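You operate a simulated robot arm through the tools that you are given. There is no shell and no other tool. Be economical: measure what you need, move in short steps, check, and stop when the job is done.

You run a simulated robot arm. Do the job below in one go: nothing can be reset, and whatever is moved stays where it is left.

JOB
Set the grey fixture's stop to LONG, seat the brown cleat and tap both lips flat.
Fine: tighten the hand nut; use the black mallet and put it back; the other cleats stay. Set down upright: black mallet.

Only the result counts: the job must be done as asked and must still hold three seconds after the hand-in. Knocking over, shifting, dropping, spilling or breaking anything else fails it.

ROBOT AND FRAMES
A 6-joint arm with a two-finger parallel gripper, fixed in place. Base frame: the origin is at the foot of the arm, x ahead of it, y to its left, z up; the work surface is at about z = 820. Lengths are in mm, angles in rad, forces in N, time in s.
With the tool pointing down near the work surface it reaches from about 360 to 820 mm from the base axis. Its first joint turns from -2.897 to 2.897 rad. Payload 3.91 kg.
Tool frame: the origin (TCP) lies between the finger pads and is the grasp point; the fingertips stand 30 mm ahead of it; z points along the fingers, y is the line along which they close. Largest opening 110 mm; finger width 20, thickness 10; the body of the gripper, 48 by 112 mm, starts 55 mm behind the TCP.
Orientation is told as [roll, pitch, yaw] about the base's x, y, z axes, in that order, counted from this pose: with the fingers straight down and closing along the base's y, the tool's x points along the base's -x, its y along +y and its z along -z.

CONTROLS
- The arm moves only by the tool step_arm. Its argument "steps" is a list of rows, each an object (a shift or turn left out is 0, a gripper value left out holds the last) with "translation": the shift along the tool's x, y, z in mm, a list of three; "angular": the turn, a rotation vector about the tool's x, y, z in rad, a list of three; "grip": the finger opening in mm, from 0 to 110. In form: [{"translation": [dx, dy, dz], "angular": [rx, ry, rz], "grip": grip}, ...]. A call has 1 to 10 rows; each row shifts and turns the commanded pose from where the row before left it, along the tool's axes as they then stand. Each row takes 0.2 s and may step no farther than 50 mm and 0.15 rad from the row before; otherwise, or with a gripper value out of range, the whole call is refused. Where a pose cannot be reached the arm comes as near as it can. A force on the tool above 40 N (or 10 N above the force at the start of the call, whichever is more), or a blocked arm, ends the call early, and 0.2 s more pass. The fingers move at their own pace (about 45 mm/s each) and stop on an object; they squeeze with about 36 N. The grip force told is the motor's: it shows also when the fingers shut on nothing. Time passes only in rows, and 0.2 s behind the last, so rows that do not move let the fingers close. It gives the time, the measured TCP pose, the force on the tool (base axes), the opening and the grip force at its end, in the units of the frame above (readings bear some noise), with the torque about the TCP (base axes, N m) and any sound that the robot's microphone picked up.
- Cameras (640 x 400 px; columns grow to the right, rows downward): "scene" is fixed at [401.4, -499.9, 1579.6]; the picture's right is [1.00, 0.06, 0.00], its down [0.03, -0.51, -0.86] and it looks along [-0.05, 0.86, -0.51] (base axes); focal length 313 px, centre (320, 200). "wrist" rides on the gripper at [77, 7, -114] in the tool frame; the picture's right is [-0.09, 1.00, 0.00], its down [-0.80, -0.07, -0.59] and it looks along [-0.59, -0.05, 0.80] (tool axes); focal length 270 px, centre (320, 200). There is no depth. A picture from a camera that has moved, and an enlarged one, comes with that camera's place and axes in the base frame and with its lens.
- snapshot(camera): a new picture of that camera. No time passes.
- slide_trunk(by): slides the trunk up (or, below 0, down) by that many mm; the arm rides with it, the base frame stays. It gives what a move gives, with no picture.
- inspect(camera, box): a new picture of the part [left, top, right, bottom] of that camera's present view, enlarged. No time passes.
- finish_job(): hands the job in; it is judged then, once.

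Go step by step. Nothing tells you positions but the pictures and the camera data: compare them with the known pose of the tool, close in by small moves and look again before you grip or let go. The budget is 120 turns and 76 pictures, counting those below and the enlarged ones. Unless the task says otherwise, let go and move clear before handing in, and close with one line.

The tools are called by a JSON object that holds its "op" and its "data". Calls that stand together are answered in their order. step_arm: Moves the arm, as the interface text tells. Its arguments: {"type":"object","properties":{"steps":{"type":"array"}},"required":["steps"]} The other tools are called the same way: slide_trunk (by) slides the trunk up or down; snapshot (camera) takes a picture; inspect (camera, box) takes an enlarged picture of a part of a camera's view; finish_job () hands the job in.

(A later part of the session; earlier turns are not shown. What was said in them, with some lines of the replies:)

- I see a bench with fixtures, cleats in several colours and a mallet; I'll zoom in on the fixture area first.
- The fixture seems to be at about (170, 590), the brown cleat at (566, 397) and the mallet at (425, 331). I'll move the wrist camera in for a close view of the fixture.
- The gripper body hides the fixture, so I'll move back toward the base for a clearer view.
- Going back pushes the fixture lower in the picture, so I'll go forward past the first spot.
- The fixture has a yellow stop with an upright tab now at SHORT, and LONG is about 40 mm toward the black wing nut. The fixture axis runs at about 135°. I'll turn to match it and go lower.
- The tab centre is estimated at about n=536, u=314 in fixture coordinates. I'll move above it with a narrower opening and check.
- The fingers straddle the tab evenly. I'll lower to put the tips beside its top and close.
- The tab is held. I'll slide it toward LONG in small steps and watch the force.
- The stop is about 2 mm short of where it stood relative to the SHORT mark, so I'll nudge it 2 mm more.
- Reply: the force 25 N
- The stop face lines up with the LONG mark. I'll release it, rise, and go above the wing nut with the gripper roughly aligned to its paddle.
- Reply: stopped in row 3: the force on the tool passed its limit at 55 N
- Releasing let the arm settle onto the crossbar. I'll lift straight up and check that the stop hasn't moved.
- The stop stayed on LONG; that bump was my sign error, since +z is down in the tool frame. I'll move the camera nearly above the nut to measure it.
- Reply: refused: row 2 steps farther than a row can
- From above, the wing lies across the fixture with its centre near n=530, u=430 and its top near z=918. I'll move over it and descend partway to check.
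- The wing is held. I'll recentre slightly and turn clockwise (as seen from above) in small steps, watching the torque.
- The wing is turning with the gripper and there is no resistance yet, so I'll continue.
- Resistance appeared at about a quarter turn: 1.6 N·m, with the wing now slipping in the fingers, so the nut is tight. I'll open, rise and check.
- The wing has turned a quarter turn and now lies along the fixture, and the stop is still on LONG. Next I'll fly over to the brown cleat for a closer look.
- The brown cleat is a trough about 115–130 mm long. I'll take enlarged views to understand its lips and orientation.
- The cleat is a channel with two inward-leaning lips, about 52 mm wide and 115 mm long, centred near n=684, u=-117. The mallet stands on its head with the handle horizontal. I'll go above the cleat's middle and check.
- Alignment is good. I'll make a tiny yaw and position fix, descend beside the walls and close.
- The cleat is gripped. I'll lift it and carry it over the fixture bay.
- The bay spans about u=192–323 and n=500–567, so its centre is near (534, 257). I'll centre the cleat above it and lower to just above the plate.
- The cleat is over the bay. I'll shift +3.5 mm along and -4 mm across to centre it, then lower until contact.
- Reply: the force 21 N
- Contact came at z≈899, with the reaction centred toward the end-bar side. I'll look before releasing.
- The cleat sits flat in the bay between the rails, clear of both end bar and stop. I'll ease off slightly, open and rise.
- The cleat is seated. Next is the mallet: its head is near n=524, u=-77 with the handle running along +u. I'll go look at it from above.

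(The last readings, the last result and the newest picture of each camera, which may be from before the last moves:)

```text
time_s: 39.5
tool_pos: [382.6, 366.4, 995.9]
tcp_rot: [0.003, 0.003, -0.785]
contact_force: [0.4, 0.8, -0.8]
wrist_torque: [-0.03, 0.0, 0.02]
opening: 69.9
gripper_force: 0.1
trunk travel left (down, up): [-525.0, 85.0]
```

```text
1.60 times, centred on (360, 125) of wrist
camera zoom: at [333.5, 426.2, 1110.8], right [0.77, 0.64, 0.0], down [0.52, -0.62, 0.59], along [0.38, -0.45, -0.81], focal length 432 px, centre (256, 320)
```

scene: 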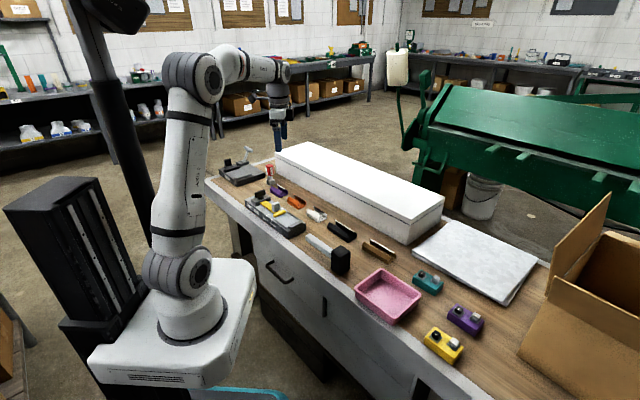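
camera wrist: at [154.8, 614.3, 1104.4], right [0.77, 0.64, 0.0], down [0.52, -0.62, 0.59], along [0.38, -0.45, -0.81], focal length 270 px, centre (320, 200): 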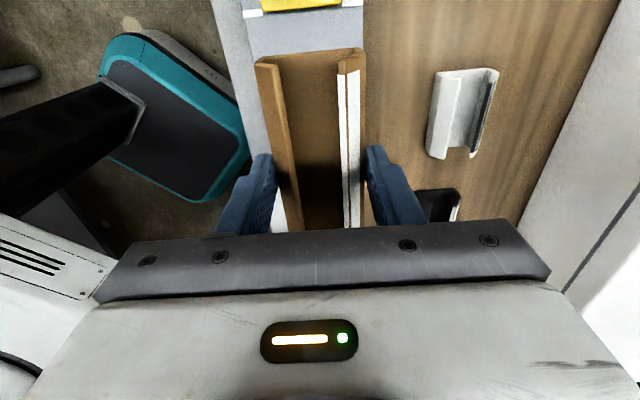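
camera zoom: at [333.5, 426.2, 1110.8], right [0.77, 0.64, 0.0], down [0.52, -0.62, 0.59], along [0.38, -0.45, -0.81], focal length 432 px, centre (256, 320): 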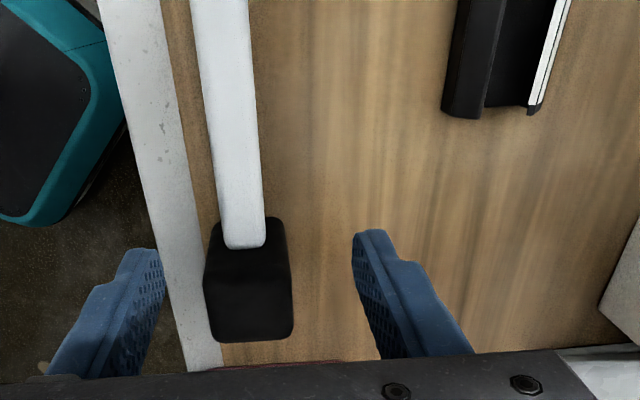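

The handle lies at about n=521 with the head face at u≈-50. I'll descend over the handle close to the head and grip it.

{"op": "step_arm", "data": {"steps": [{"translation": [-23, -8.5, 0]}, {"translation": [0, 0, 45]}, {"translation": [0, 0, 45]}, {"translation": [0, 0, 25]}, {"translation": [0, 0, 11]}, {}]}}

{"op": "inspect", "data": {"camera": "wrist", "box": [160, 0, 560, 250]}}

{"op": "inspect", "data": {"camera": "scene", "box": [290, 210, 370, 280]}}

```text
time_s: 41.0
tool_pos: [392.8, 345.2, 870.5]
tcp_rot: [0.003, 0.002, -0.785]
contact_force: [-0.3, 0.8, 0.0]
wrist_torque: [-0.03, -0.02, -0.01]
opening: 70.0
gripper_force: 0.0
trunk travel left (down, up): [-525.0, 85.0]
```

```text
1.60 times, centred on (360, 125) of wrist
camera zoom: at [343.0, 404.8, 984.8], right [0.77, 0.64, 0.0], down [0.52, -0.62, 0.59], along [0.38, -0.45, -0.81], focal length 432 px, centre (256, 320)
```

zoom: 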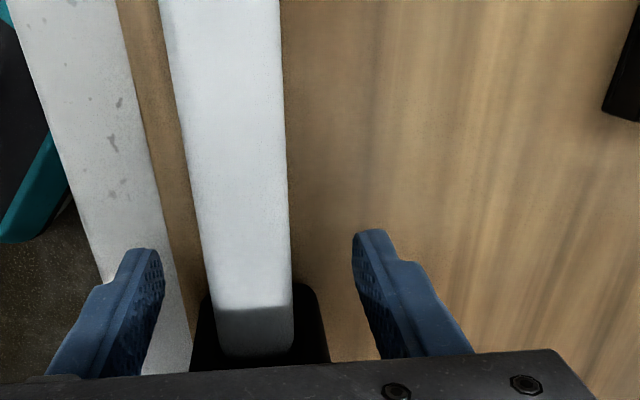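

```text
5.71 times, centred on (330, 245) of scene
camera zoom: at [401.4, -499.9, 1579.6], right [1.0, 0.06, 0.0], down [0.03, -0.51, -0.86], along [-0.05, 0.86, -0.51], focal length 1790 px, centre (263, -57)
```

zoom: 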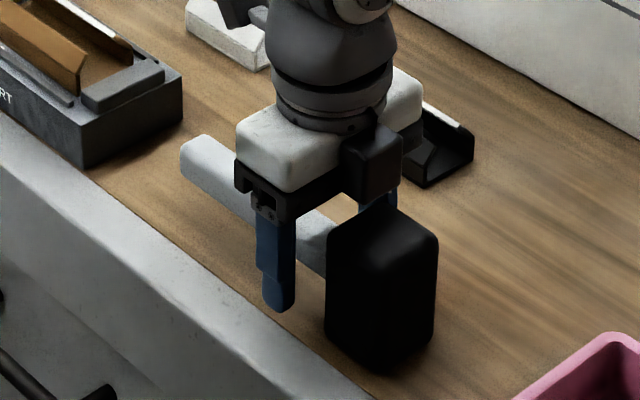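

{"op": "step_arm", "data": {"steps": [{"translation": [0, -3, 1]}, {"grip": 18}, {}, {}, {}, {}]}}

```text
time_s: 42.4
tool_pos: [391.0, 344.3, 869.6]
tcp_rot: [0.005, 0.003, -0.785]
contact_force: [1.9, 3.3, 3.9]
wrist_torque: [-0.09, -0.19, 0.28]
opening: 26.1
gripper_force: 35.9
trunk travel left (down, up): [-525.0, 85.0]
```

The mallet handle is gripped; its rest pose is recorded as TCP (391.0, 344.3, 869.6). I'll lift a little and check how it hangs.

{"op": "step_arm", "data": {"steps": [{"translation": [0, 0, -20]}, {"translation": [0, 0, -30]}, {"translation": [0, 0, -40]}, {"translation": [0, 0, -40]}, {}]}}

{"op": "snapshot", "data": {"camera": "scene"}}

```text
time_s: 43.5
tool_pos: [390.0, 342.1, 997.4]
tcp_rot: [0.005, 0.004, -0.787]
contact_force: [-0.6, -0.7, -2.1]
wrist_torque: [0.07, 0.09, 0.0]
opening: 25.5
gripper_force: 35.6
trunk travel left (down, up): [-525.0, 85.0]
```

```text
34 pictures are left
```

scene: 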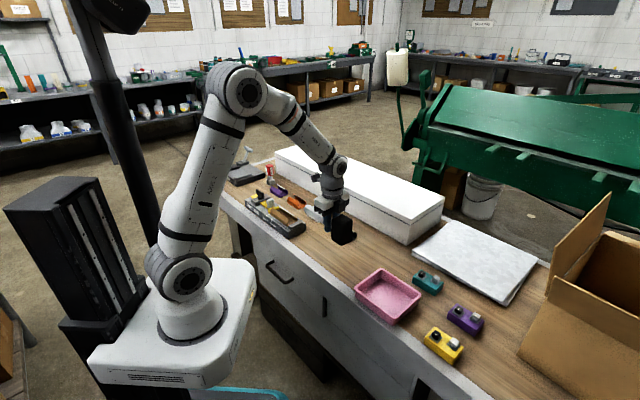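

The mallet hangs level. I'll carry it over the near lip, with the head centred at about n=508, u=235.

{"op": "step_arm", "data": {"steps": [{"translation": [45, -2, 0]}, {"translation": [45, -2, 0]}, {"translation": [45, -2, 0]}, {"translation": [45, -2, 0]}, {"translation": [45, -2, 0]}, {"translation": [45, -2, 0]}, {"translation": [43, 0, 0]}, {"translation": [0, 0, 20]}, {}]}}

{"op": "inspect", "data": {"camera": "scene", "box": [245, 170, 325, 240]}}

{"op": "inspect", "data": {"camera": "wrist", "box": [160, 0, 560, 250]}}

```text
time_s: 45.5
tool_pos: [159.5, 555.6, 979.0]
tcp_rot: [0.003, 0.005, -0.785]
contact_force: [0.1, -0.4, -1.8]
wrist_torque: [0.05, 0.04, 0.0]
opening: 25.6
gripper_force: 36.4
trunk travel left (down, up): [-525.0, 85.0]
```

```text
5.71 times, centred on (285, 205) of scene
camera zoom: at [401.4, -499.9, 1579.6], right [1.0, 0.06, 0.0], down [0.03, -0.51, -0.86], along [-0.05, 0.86, -0.51], focal length 1790 px, centre (520, 171)
```

zoom: 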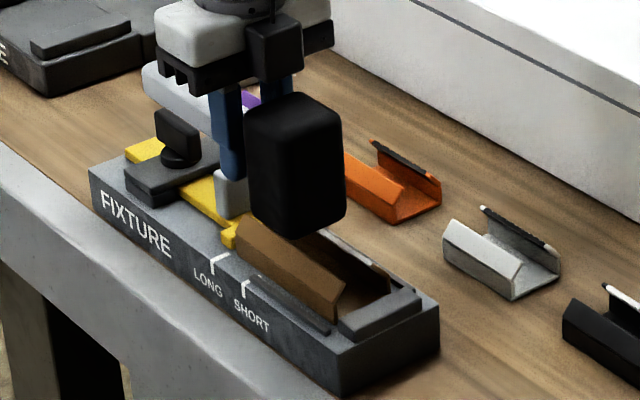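

```text
1.60 times, centred on (360, 125) of wrist
camera zoom: at [109.6, 614.7, 1093.3], right [0.77, 0.64, 0.0], down [0.52, -0.62, 0.59], along [0.38, -0.45, -0.81], focal length 432 px, centre (256, 320)
```

zoom: 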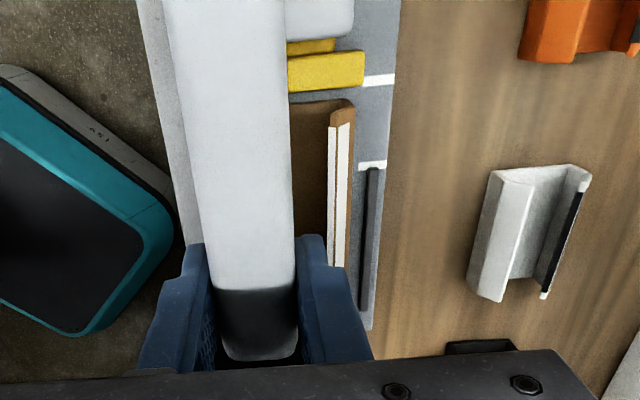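

The head is over the near lip. I'll do a moderate downward tap and then retreat.

{"op": "step_arm", "data": {"steps": [{"translation": [0, 0, 22]}, {}, {"translation": [0, 0, 30]}]}}

```text
time_s: 46.4
tool_pos: [158.5, 555.5, 929.5]
tcp_rot: [0.012, 0.01, -0.786]
contact_force: [4.9, 4.9, 18.1]
wrist_torque: [-0.18, -0.54, 0.13]
opening: 25.4
gripper_force: 36.5
trunk travel left (down, up): [-525.0, 85.0]
```

{"op": "step_arm", "data": {"steps": [{"translation": [0, 0, -30]}, {"translation": [0, 0, -25]}, {}]}}

{"op": "inspect", "data": {"camera": "scene", "box": [265, 195, 315, 230]}}

```text
time_s: 47.1
tool_pos: [157.5, 555.7, 981.6]
tcp_rot: [0.004, 0.003, -0.785]
contact_force: [0.0, -0.4, -2.0]
wrist_torque: [0.07, 0.03, -0.03]
opening: 25.7
gripper_force: 36.2
trunk travel left (down, up): [-525.0, 85.0]
```

```text
11.43 times, centred on (290, 212) of scene
camera zoom: at [401.4, -499.9, 1579.6], right [1.0, 0.06, 0.0], down [0.03, -0.51, -0.86], along [-0.05, 0.86, -0.51], focal length 3580 px, centre (663, 57)
```

zoom: 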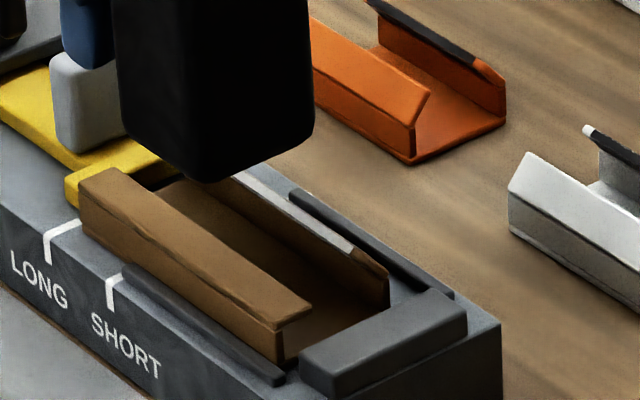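

The near lip folded nearly flat; a second, slightly firmer tap should finish it.

{"op": "step_arm", "data": {"steps": [{"translation": [0, 0, 30]}, {}, {"translation": [0, 0, 32]}]}}

{"op": "step_arm", "data": {"steps": [{"translation": [0, 0, -30]}, {"translation": [0, 0, -30]}, {}]}}

{"op": "inspect", "data": {"camera": "scene", "box": [265, 195, 315, 230]}}

```text
time_s: 48.0
tool_pos: [159.5, 556.0, 928.3]
tcp_rot: [0.005, 0.006, -0.784]
contact_force: [0.1, -0.9, 4.8]
wrist_torque: [-0.06, -0.02, -0.03]
opening: 25.7
gripper_force: 35.8
trunk travel left (down, up): [-525.0, 85.0]
stopped in row 3: the force on the tool passed its limit at 56 N (the readings are from after the stop); the commanded pose is now the measured one
```

```text
time_s: 48.8
tool_pos: [157.8, 557.8, 986.1]
tcp_rot: [0.002, 0.004, -0.786]
contact_force: [0.2, -0.1, -2.6]
wrist_torque: [0.07, 0.06, -0.01]
opening: 25.8
gripper_force: 35.8
trunk travel left (down, up): [-525.0, 85.0]
```

```text
11.43 times, centred on (290, 212) of scene
camera zoom: at [401.4, -499.9, 1579.6], right [1.0, 0.06, 0.0], down [0.03, -0.51, -0.86], along [-0.05, 0.86, -0.51], focal length 3580 px, centre (663, 57)
```

zoom: 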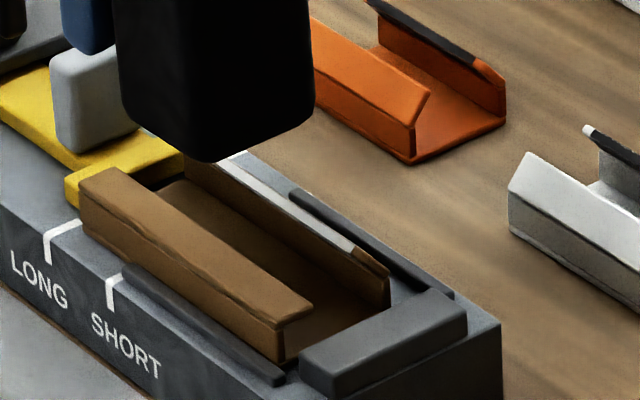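

The near lip bottomed out and is flat. I'll move over the far lip, shifted back slightly so the handle stays clear of the nut, and tap.

{"op": "step_arm", "data": {"steps": [{"translation": [-15, 20, 0]}, {"translation": [0, 21, 0]}, {"translation": [0, 0, 30]}, {}, {"translation": [0, 0, 30]}]}}

{"op": "step_arm", "data": {"steps": [{"translation": [0, 0, -30]}, {"translation": [0, 0, -30]}, {}]}}

{"op": "inspect", "data": {"camera": "scene", "box": [265, 195, 315, 230]}}

```text
time_s: 50.0
tool_pos: [196.7, 573.2, 927.9]
tcp_rot: [0.008, 0.007, -0.784]
contact_force: [-0.7, -1.3, 14.1]
wrist_torque: [-0.42, 0.02, 0.01]
opening: 25.7
gripper_force: 35.8
trunk travel left (down, up): [-525.0, 85.0]
```

```text
time_s: 50.8
tool_pos: [196.6, 576.0, 987.7]
tcp_rot: [0.005, 0.005, -0.787]
contact_force: [-0.7, -0.7, -2.0]
wrist_torque: [0.03, 0.0, 0.01]
opening: 26.0
gripper_force: 36.1
trunk travel left (down, up): [-525.0, 85.0]
```

```text
11.43 times, centred on (290, 212) of scene
camera zoom: at [401.4, -499.9, 1579.6], right [1.0, 0.06, 0.0], down [0.03, -0.51, -0.86], along [-0.05, 0.86, -0.51], focal length 3580 px, centre (663, 57)
```

zoom: 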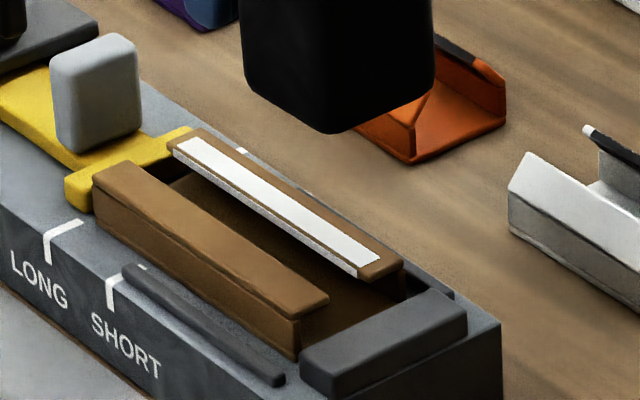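

Both lips look flat and the cleat is still in the bay. I'll give the far lip one more firm tap to confirm it bottomed.

{"op": "step_arm", "data": {"steps": [{"translation": [0, 0, 30]}, {}, {"translation": [0, 0, 34]}]}}

{"op": "step_arm", "data": {"steps": [{"translation": [0, 0, -30]}, {"translation": [0, 0, -35]}, {}]}}

{"op": "inspect", "data": {"camera": "wrist", "box": [160, 0, 560, 250]}}

{"op": "inspect", "data": {"camera": "scene", "box": [265, 195, 315, 230]}}

```text
time_s: 51.6
tool_pos: [197.8, 575.4, 926.0]
tcp_rot: [0.012, 0.008, -0.784]
contact_force: [-0.7, 0.1, 25.6]
wrist_torque: [-0.46, -0.24, -0.03]
opening: 25.8
gripper_force: 36.0
trunk travel left (down, up): [-525.0, 85.0]
```

```text
time_s: 52.4
tool_pos: [199.5, 575.3, 989.0]
tcp_rot: [0.004, 0.003, -0.785]
contact_force: [-0.4, -0.1, -2.0]
wrist_torque: [0.07, 0.08, 0.0]
opening: 25.7
gripper_force: 35.5
trunk travel left (down, up): [-525.0, 85.0]
```

```text
1.60 times, centred on (360, 125) of wrist
camera zoom: at [150.0, 634.5, 1103.6], right [0.77, 0.64, 0.0], down [0.52, -0.62, 0.59], along [0.38, -0.45, -0.81], focal length 432 px, centre (256, 320)
```

zoom: 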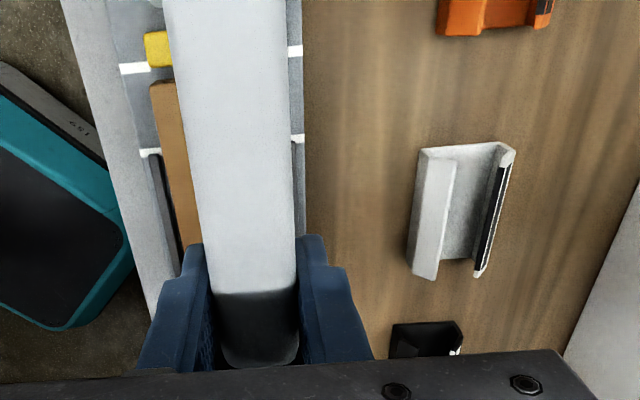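

```text
11.43 times, centred on (290, 212) of scene
camera zoom: at [401.4, -499.9, 1579.6], right [1.0, 0.06, 0.0], down [0.03, -0.51, -0.86], along [-0.05, 0.86, -0.51], focal length 3580 px, centre (663, 57)
```

zoom: 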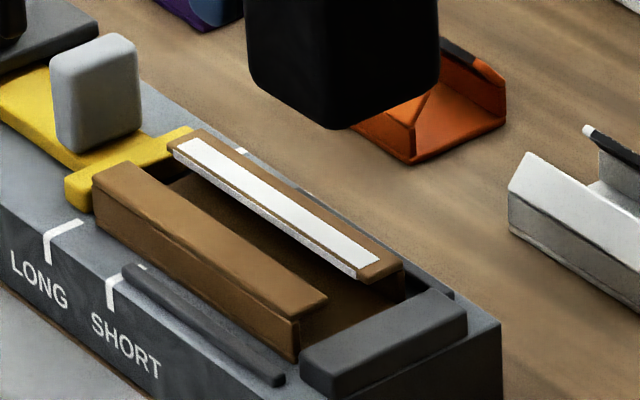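

The far lip is flat. I'll zoom in on the near lip's end profile to confirm it's equally flat.

{"op": "inspect", "data": {"camera": "scene", "box": [282, 212, 302, 228]}}

```text
16.00 times, centred on (292, 220) of scene
camera zoom: at [401.4, -499.9, 1579.6], right [1.0, 0.06, 0.0], down [0.03, -0.51, -0.86], along [-0.05, 0.86, -0.51], focal length 5012 px, centre (768, -120)
```

zoom: 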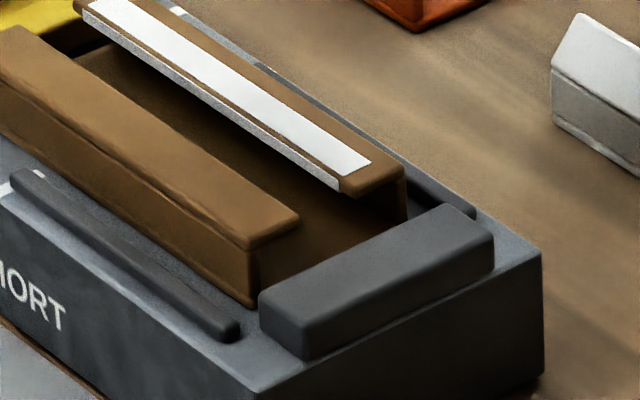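

The near lip is flat to within a few degrees. One more tap on it is cheap insurance.

{"op": "step_arm", "data": {"steps": [{"translation": [0, -20, 0]}, {"translation": [0, -17, 0]}, {"translation": [0, 0, 30]}, {}, {"translation": [0, 0, 34]}]}}

{"op": "step_arm", "data": {"steps": [{"translation": [0, 0, -30]}, {"translation": [0, 0, -40]}, {}]}}

{"op": "inspect", "data": {"camera": "scene", "box": [265, 195, 315, 230]}}

```text
time_s: 53.6
tool_pos: [171.5, 546.7, 926.6]
tcp_rot: [0.011, 0.01, -0.785]
contact_force: [-0.7, 2.7, 12.7]
wrist_torque: [-0.08, -0.13, 0.02]
opening: 26.0
gripper_force: 35.8
trunk travel left (down, up): [-525.0, 85.0]
```

```text
time_s: 54.4
tool_pos: [170.2, 548.0, 995.3]
tcp_rot: [0.004, 0.004, -0.786]
contact_force: [0.1, -0.2, -1.6]
wrist_torque: [0.06, 0.07, -0.01]
opening: 25.9
gripper_force: 35.6
trunk travel left (down, up): [-525.0, 85.0]
```

```text
11.43 times, centred on (290, 212) of scene
camera zoom: at [401.4, -499.9, 1579.6], right [1.0, 0.06, 0.0], down [0.03, -0.51, -0.86], along [-0.05, 0.86, -0.51], focal length 3580 px, centre (663, 57)
```

zoom: 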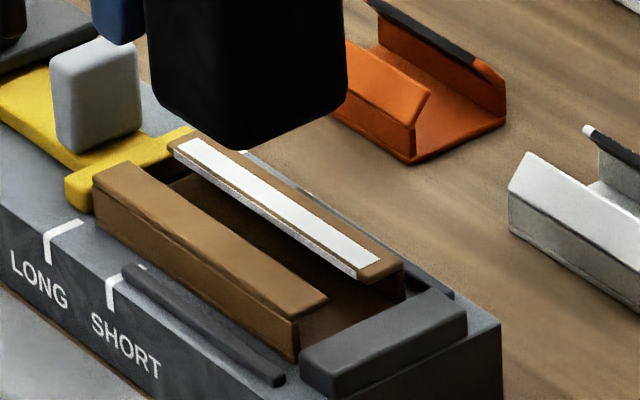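

Both lips are flat. I'll carry the mallet back above its original spot.

{"op": "step_arm", "data": {"steps": [{"translation": [-43, 0, 0]}, {"translation": [-43, 2, 0]}, {"translation": [-43, 2, 0]}, {"translation": [-43, 2, 0]}, {"translation": [-43, 2, 0]}, {"translation": [-43, 2, 0]}, {"translation": [-42, 2, 0]}, {}, {}]}}

```text
time_s: 56.4
tool_pos: [392.4, 345.4, 993.2]
tcp_rot: [0.007, 0.006, -0.786]
contact_force: [-1.0, -0.1, -2.8]
wrist_torque: [0.05, 0.04, 0.02]
opening: 25.6
gripper_force: 35.9
trunk travel left (down, up): [-525.0, 85.0]
```

{"op": "step_arm", "data": {"steps": [{"translation": [0, -1.8, 0]}, {"translation": [0, 0, 45]}, {"translation": [0, 0, 45]}, {"translation": [0, 0, 25]}, {}]}}

{"op": "inspect", "data": {"camera": "scene", "box": [290, 210, 370, 280]}}

```text
time_s: 57.6
tool_pos: [391.2, 345.8, 878.7]
tcp_rot: [0.004, 0.005, -0.784]
contact_force: [-0.8, 0.6, -2.2]
wrist_torque: [0.07, 0.08, 0.02]
opening: 25.5
gripper_force: 36.0
trunk travel left (down, up): [-525.0, 85.0]
```

```text
5.71 times, centred on (330, 245) of scene
camera zoom: at [401.4, -499.9, 1579.6], right [1.0, 0.06, 0.0], down [0.03, -0.51, -0.86], along [-0.05, 0.86, -0.51], focal length 1790 px, centre (263, -57)
```

zoom: 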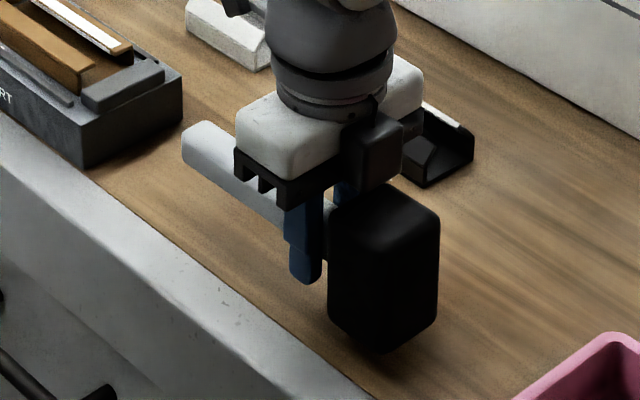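

The mallet is level and about 9 mm above its spot. I'll lower to contact in small steps.

{"op": "step_arm", "data": {"steps": [{"translation": [0, 0, 4]}, {"translation": [0, 0, 3]}, {"translation": [0, 0, 2]}, {}]}}

```text
time_s: 58.6
tool_pos: [392.7, 346.0, 869.7]
tcp_rot: [0.003, 0.005, -0.786]
contact_force: [0.3, -0.5, -2.9]
wrist_torque: [0.1, 0.07, 0.0]
opening: 25.8
gripper_force: 36.4
trunk travel left (down, up): [-525.0, 85.0]
```

{"op": "step_arm", "data": {"steps": [{"translation": [0, 0, 1]}, {"translation": [0, 0, 1]}, {}]}}

```text
time_s: 59.4
tool_pos: [391.2, 343.5, 868.0]
tcp_rot: [0.003, 0.004, -0.783]
contact_force: [-0.2, 0.2, -1.3]
wrist_torque: [0.06, 0.08, 0.01]
opening: 25.7
gripper_force: 36.0
trunk travel left (down, up): [-525.0, 85.0]
```

{"op": "step_arm", "data": {"steps": [{"translation": [0, 0, 1]}, {"translation": [0, 0, 1]}, {}]}}

```text
time_s: 60.2
tool_pos: [392.7, 343.7, 865.0]
tcp_rot: [0.003, 0.005, -0.784]
contact_force: [-0.8, 1.5, -1.9]
wrist_torque: [0.06, 0.09, -0.04]
opening: 25.7
gripper_force: 35.9
trunk travel left (down, up): [-525.0, 85.0]
```

{"op": "step_arm", "data": {"steps": [{"translation": [0, 0, 1]}, {"translation": [0, 0, 1]}, {}]}}

{"op": "inspect", "data": {"camera": "scene", "box": [290, 210, 370, 280]}}

```text
time_s: 61.0
tool_pos: [392.5, 343.1, 865.2]
tcp_rot: [0.009, 0.005, -0.787]
contact_force: [4.6, -1.8, 23.1]
wrist_torque: [-0.9, -0.07, 0.18]
opening: 25.5
gripper_force: 35.9
trunk travel left (down, up): [-525.0, 85.0]
```

```text
5.71 times, centred on (330, 245) of scene
camera zoom: at [401.4, -499.9, 1579.6], right [1.0, 0.06, 0.0], down [0.03, -0.51, -0.86], along [-0.05, 0.86, -0.51], focal length 1790 px, centre (263, -57)
```

zoom: 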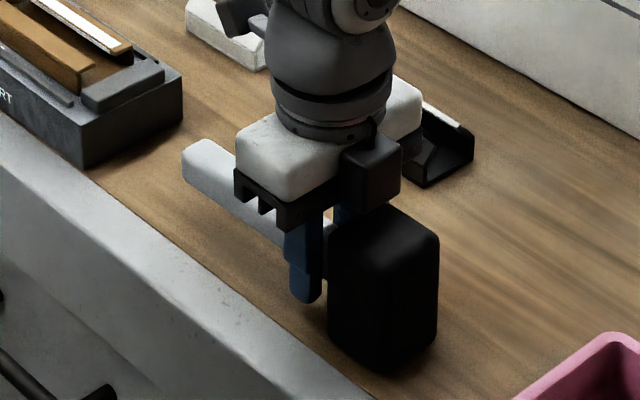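

The head is on the bench. I'll ease off 1 mm, open and rise, then check it stands upright.

{"op": "step_arm", "data": {"steps": [{"translation": [0, 0, -1]}, {"grip": 32}, {"grip": 50}, {"grip": 70}, {}, {"translation": [0, 0, -20]}, {"translation": [0, 0, -45]}, {"translation": [0, 0, -45]}, {}]}}

{"op": "inspect", "data": {"camera": "scene", "box": [290, 210, 370, 280]}}

{"op": "snapshot", "data": {"camera": "wrist"}}

```text
time_s: 63.0
tool_pos: [388.0, 344.6, 973.2]
tcp_rot: [0.002, 0.005, -0.786]
contact_force: [-0.5, -0.5, -0.4]
wrist_torque: [0.02, 0.01, -0.01]
opening: 70.2
gripper_force: 0.1
trunk travel left (down, up): [-525.0, 85.0]
```

```text
5.71 times, centred on (330, 245) of scene
camera zoom: at [401.4, -499.9, 1579.6], right [1.0, 0.06, 0.0], down [0.03, -0.51, -0.86], along [-0.05, 0.86, -0.51], focal length 1790 px, centre (263, -57)
```

zoom: 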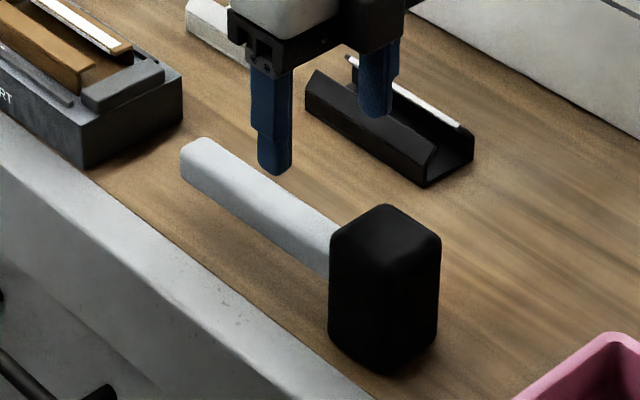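

```text
21 pictures are left
camera wrist: at [340.4, 403.8, 1088.9], right [0.77, 0.64, 0.0], down [0.52, -0.62, 0.59], along [0.38, -0.45, -0.81], focal length 270 px, centre (320, 200)
```

wrist: 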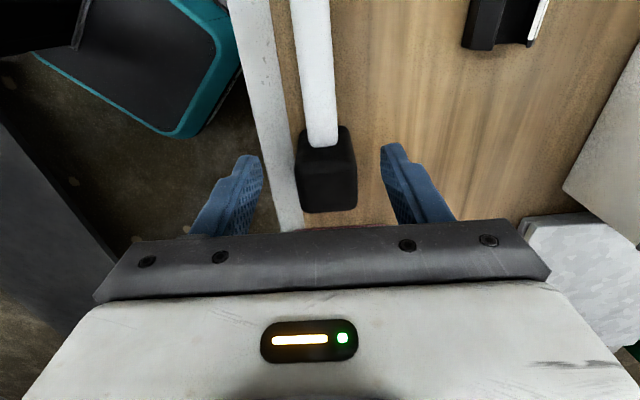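

The mallet stands upright where it was. I'll make a final check of the fixture from above.

{"op": "step_arm", "data": {"steps": [{"translation": [45, 0, -10]}, {"translation": [45, 0, -10]}, {"translation": [45, 0, -10]}, {"translation": [45, 0, -10]}, {"translation": [45, 0, -10]}, {"translation": [45, 0, 0]}, {"translation": [45, 0, 0]}, {}]}}

{"op": "inspect", "data": {"camera": "wrist", "box": [200, 0, 480, 220]}}

{"op": "snapshot", "data": {"camera": "scene"}}

```text
time_s: 64.8
tool_pos: [170.8, 565.1, 1026.5]
tcp_rot: [0.003, 0.003, -0.785]
contact_force: [0.0, 0.0, 0.2]
wrist_torque: [-0.01, -0.01, 0.02]
opening: 70.0
gripper_force: 0.0
trunk travel left (down, up): [-525.0, 85.0]
```

```text
1.82 times, centred on (340, 110) of wrist
camera zoom: at [121.9, 625.6, 1141.9], right [0.77, 0.64, 0.0], down [0.52, -0.62, 0.59], along [0.38, -0.45, -0.81], focal length 491 px, centre (284, 364)
```

zoom: 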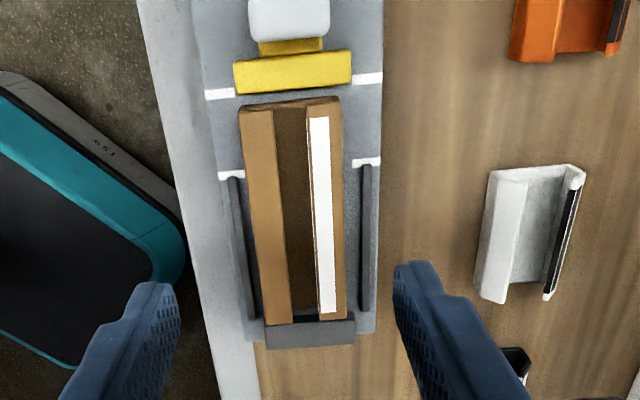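

```text
19 pictures are left
```

scene: 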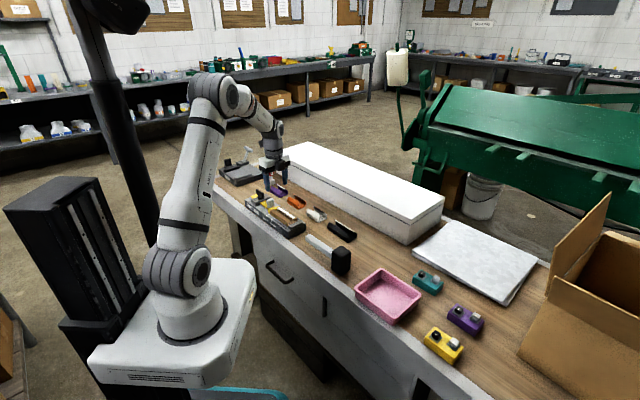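

The stop is on LONG with the nut tight, and the brown cleat is seated with both lips flat. The mallet is back upright, the other cleats are untouched and the arm is clear, so I'm handing in.

{"op": "finish_job", "data": {}}

```text
The job is handed in.
```

The job is handed in. The grey fixture's stop is on LONG with the nut tightened, the brown cleat is seated with both lips tapped flat, and the black mallet is back upright in its place.
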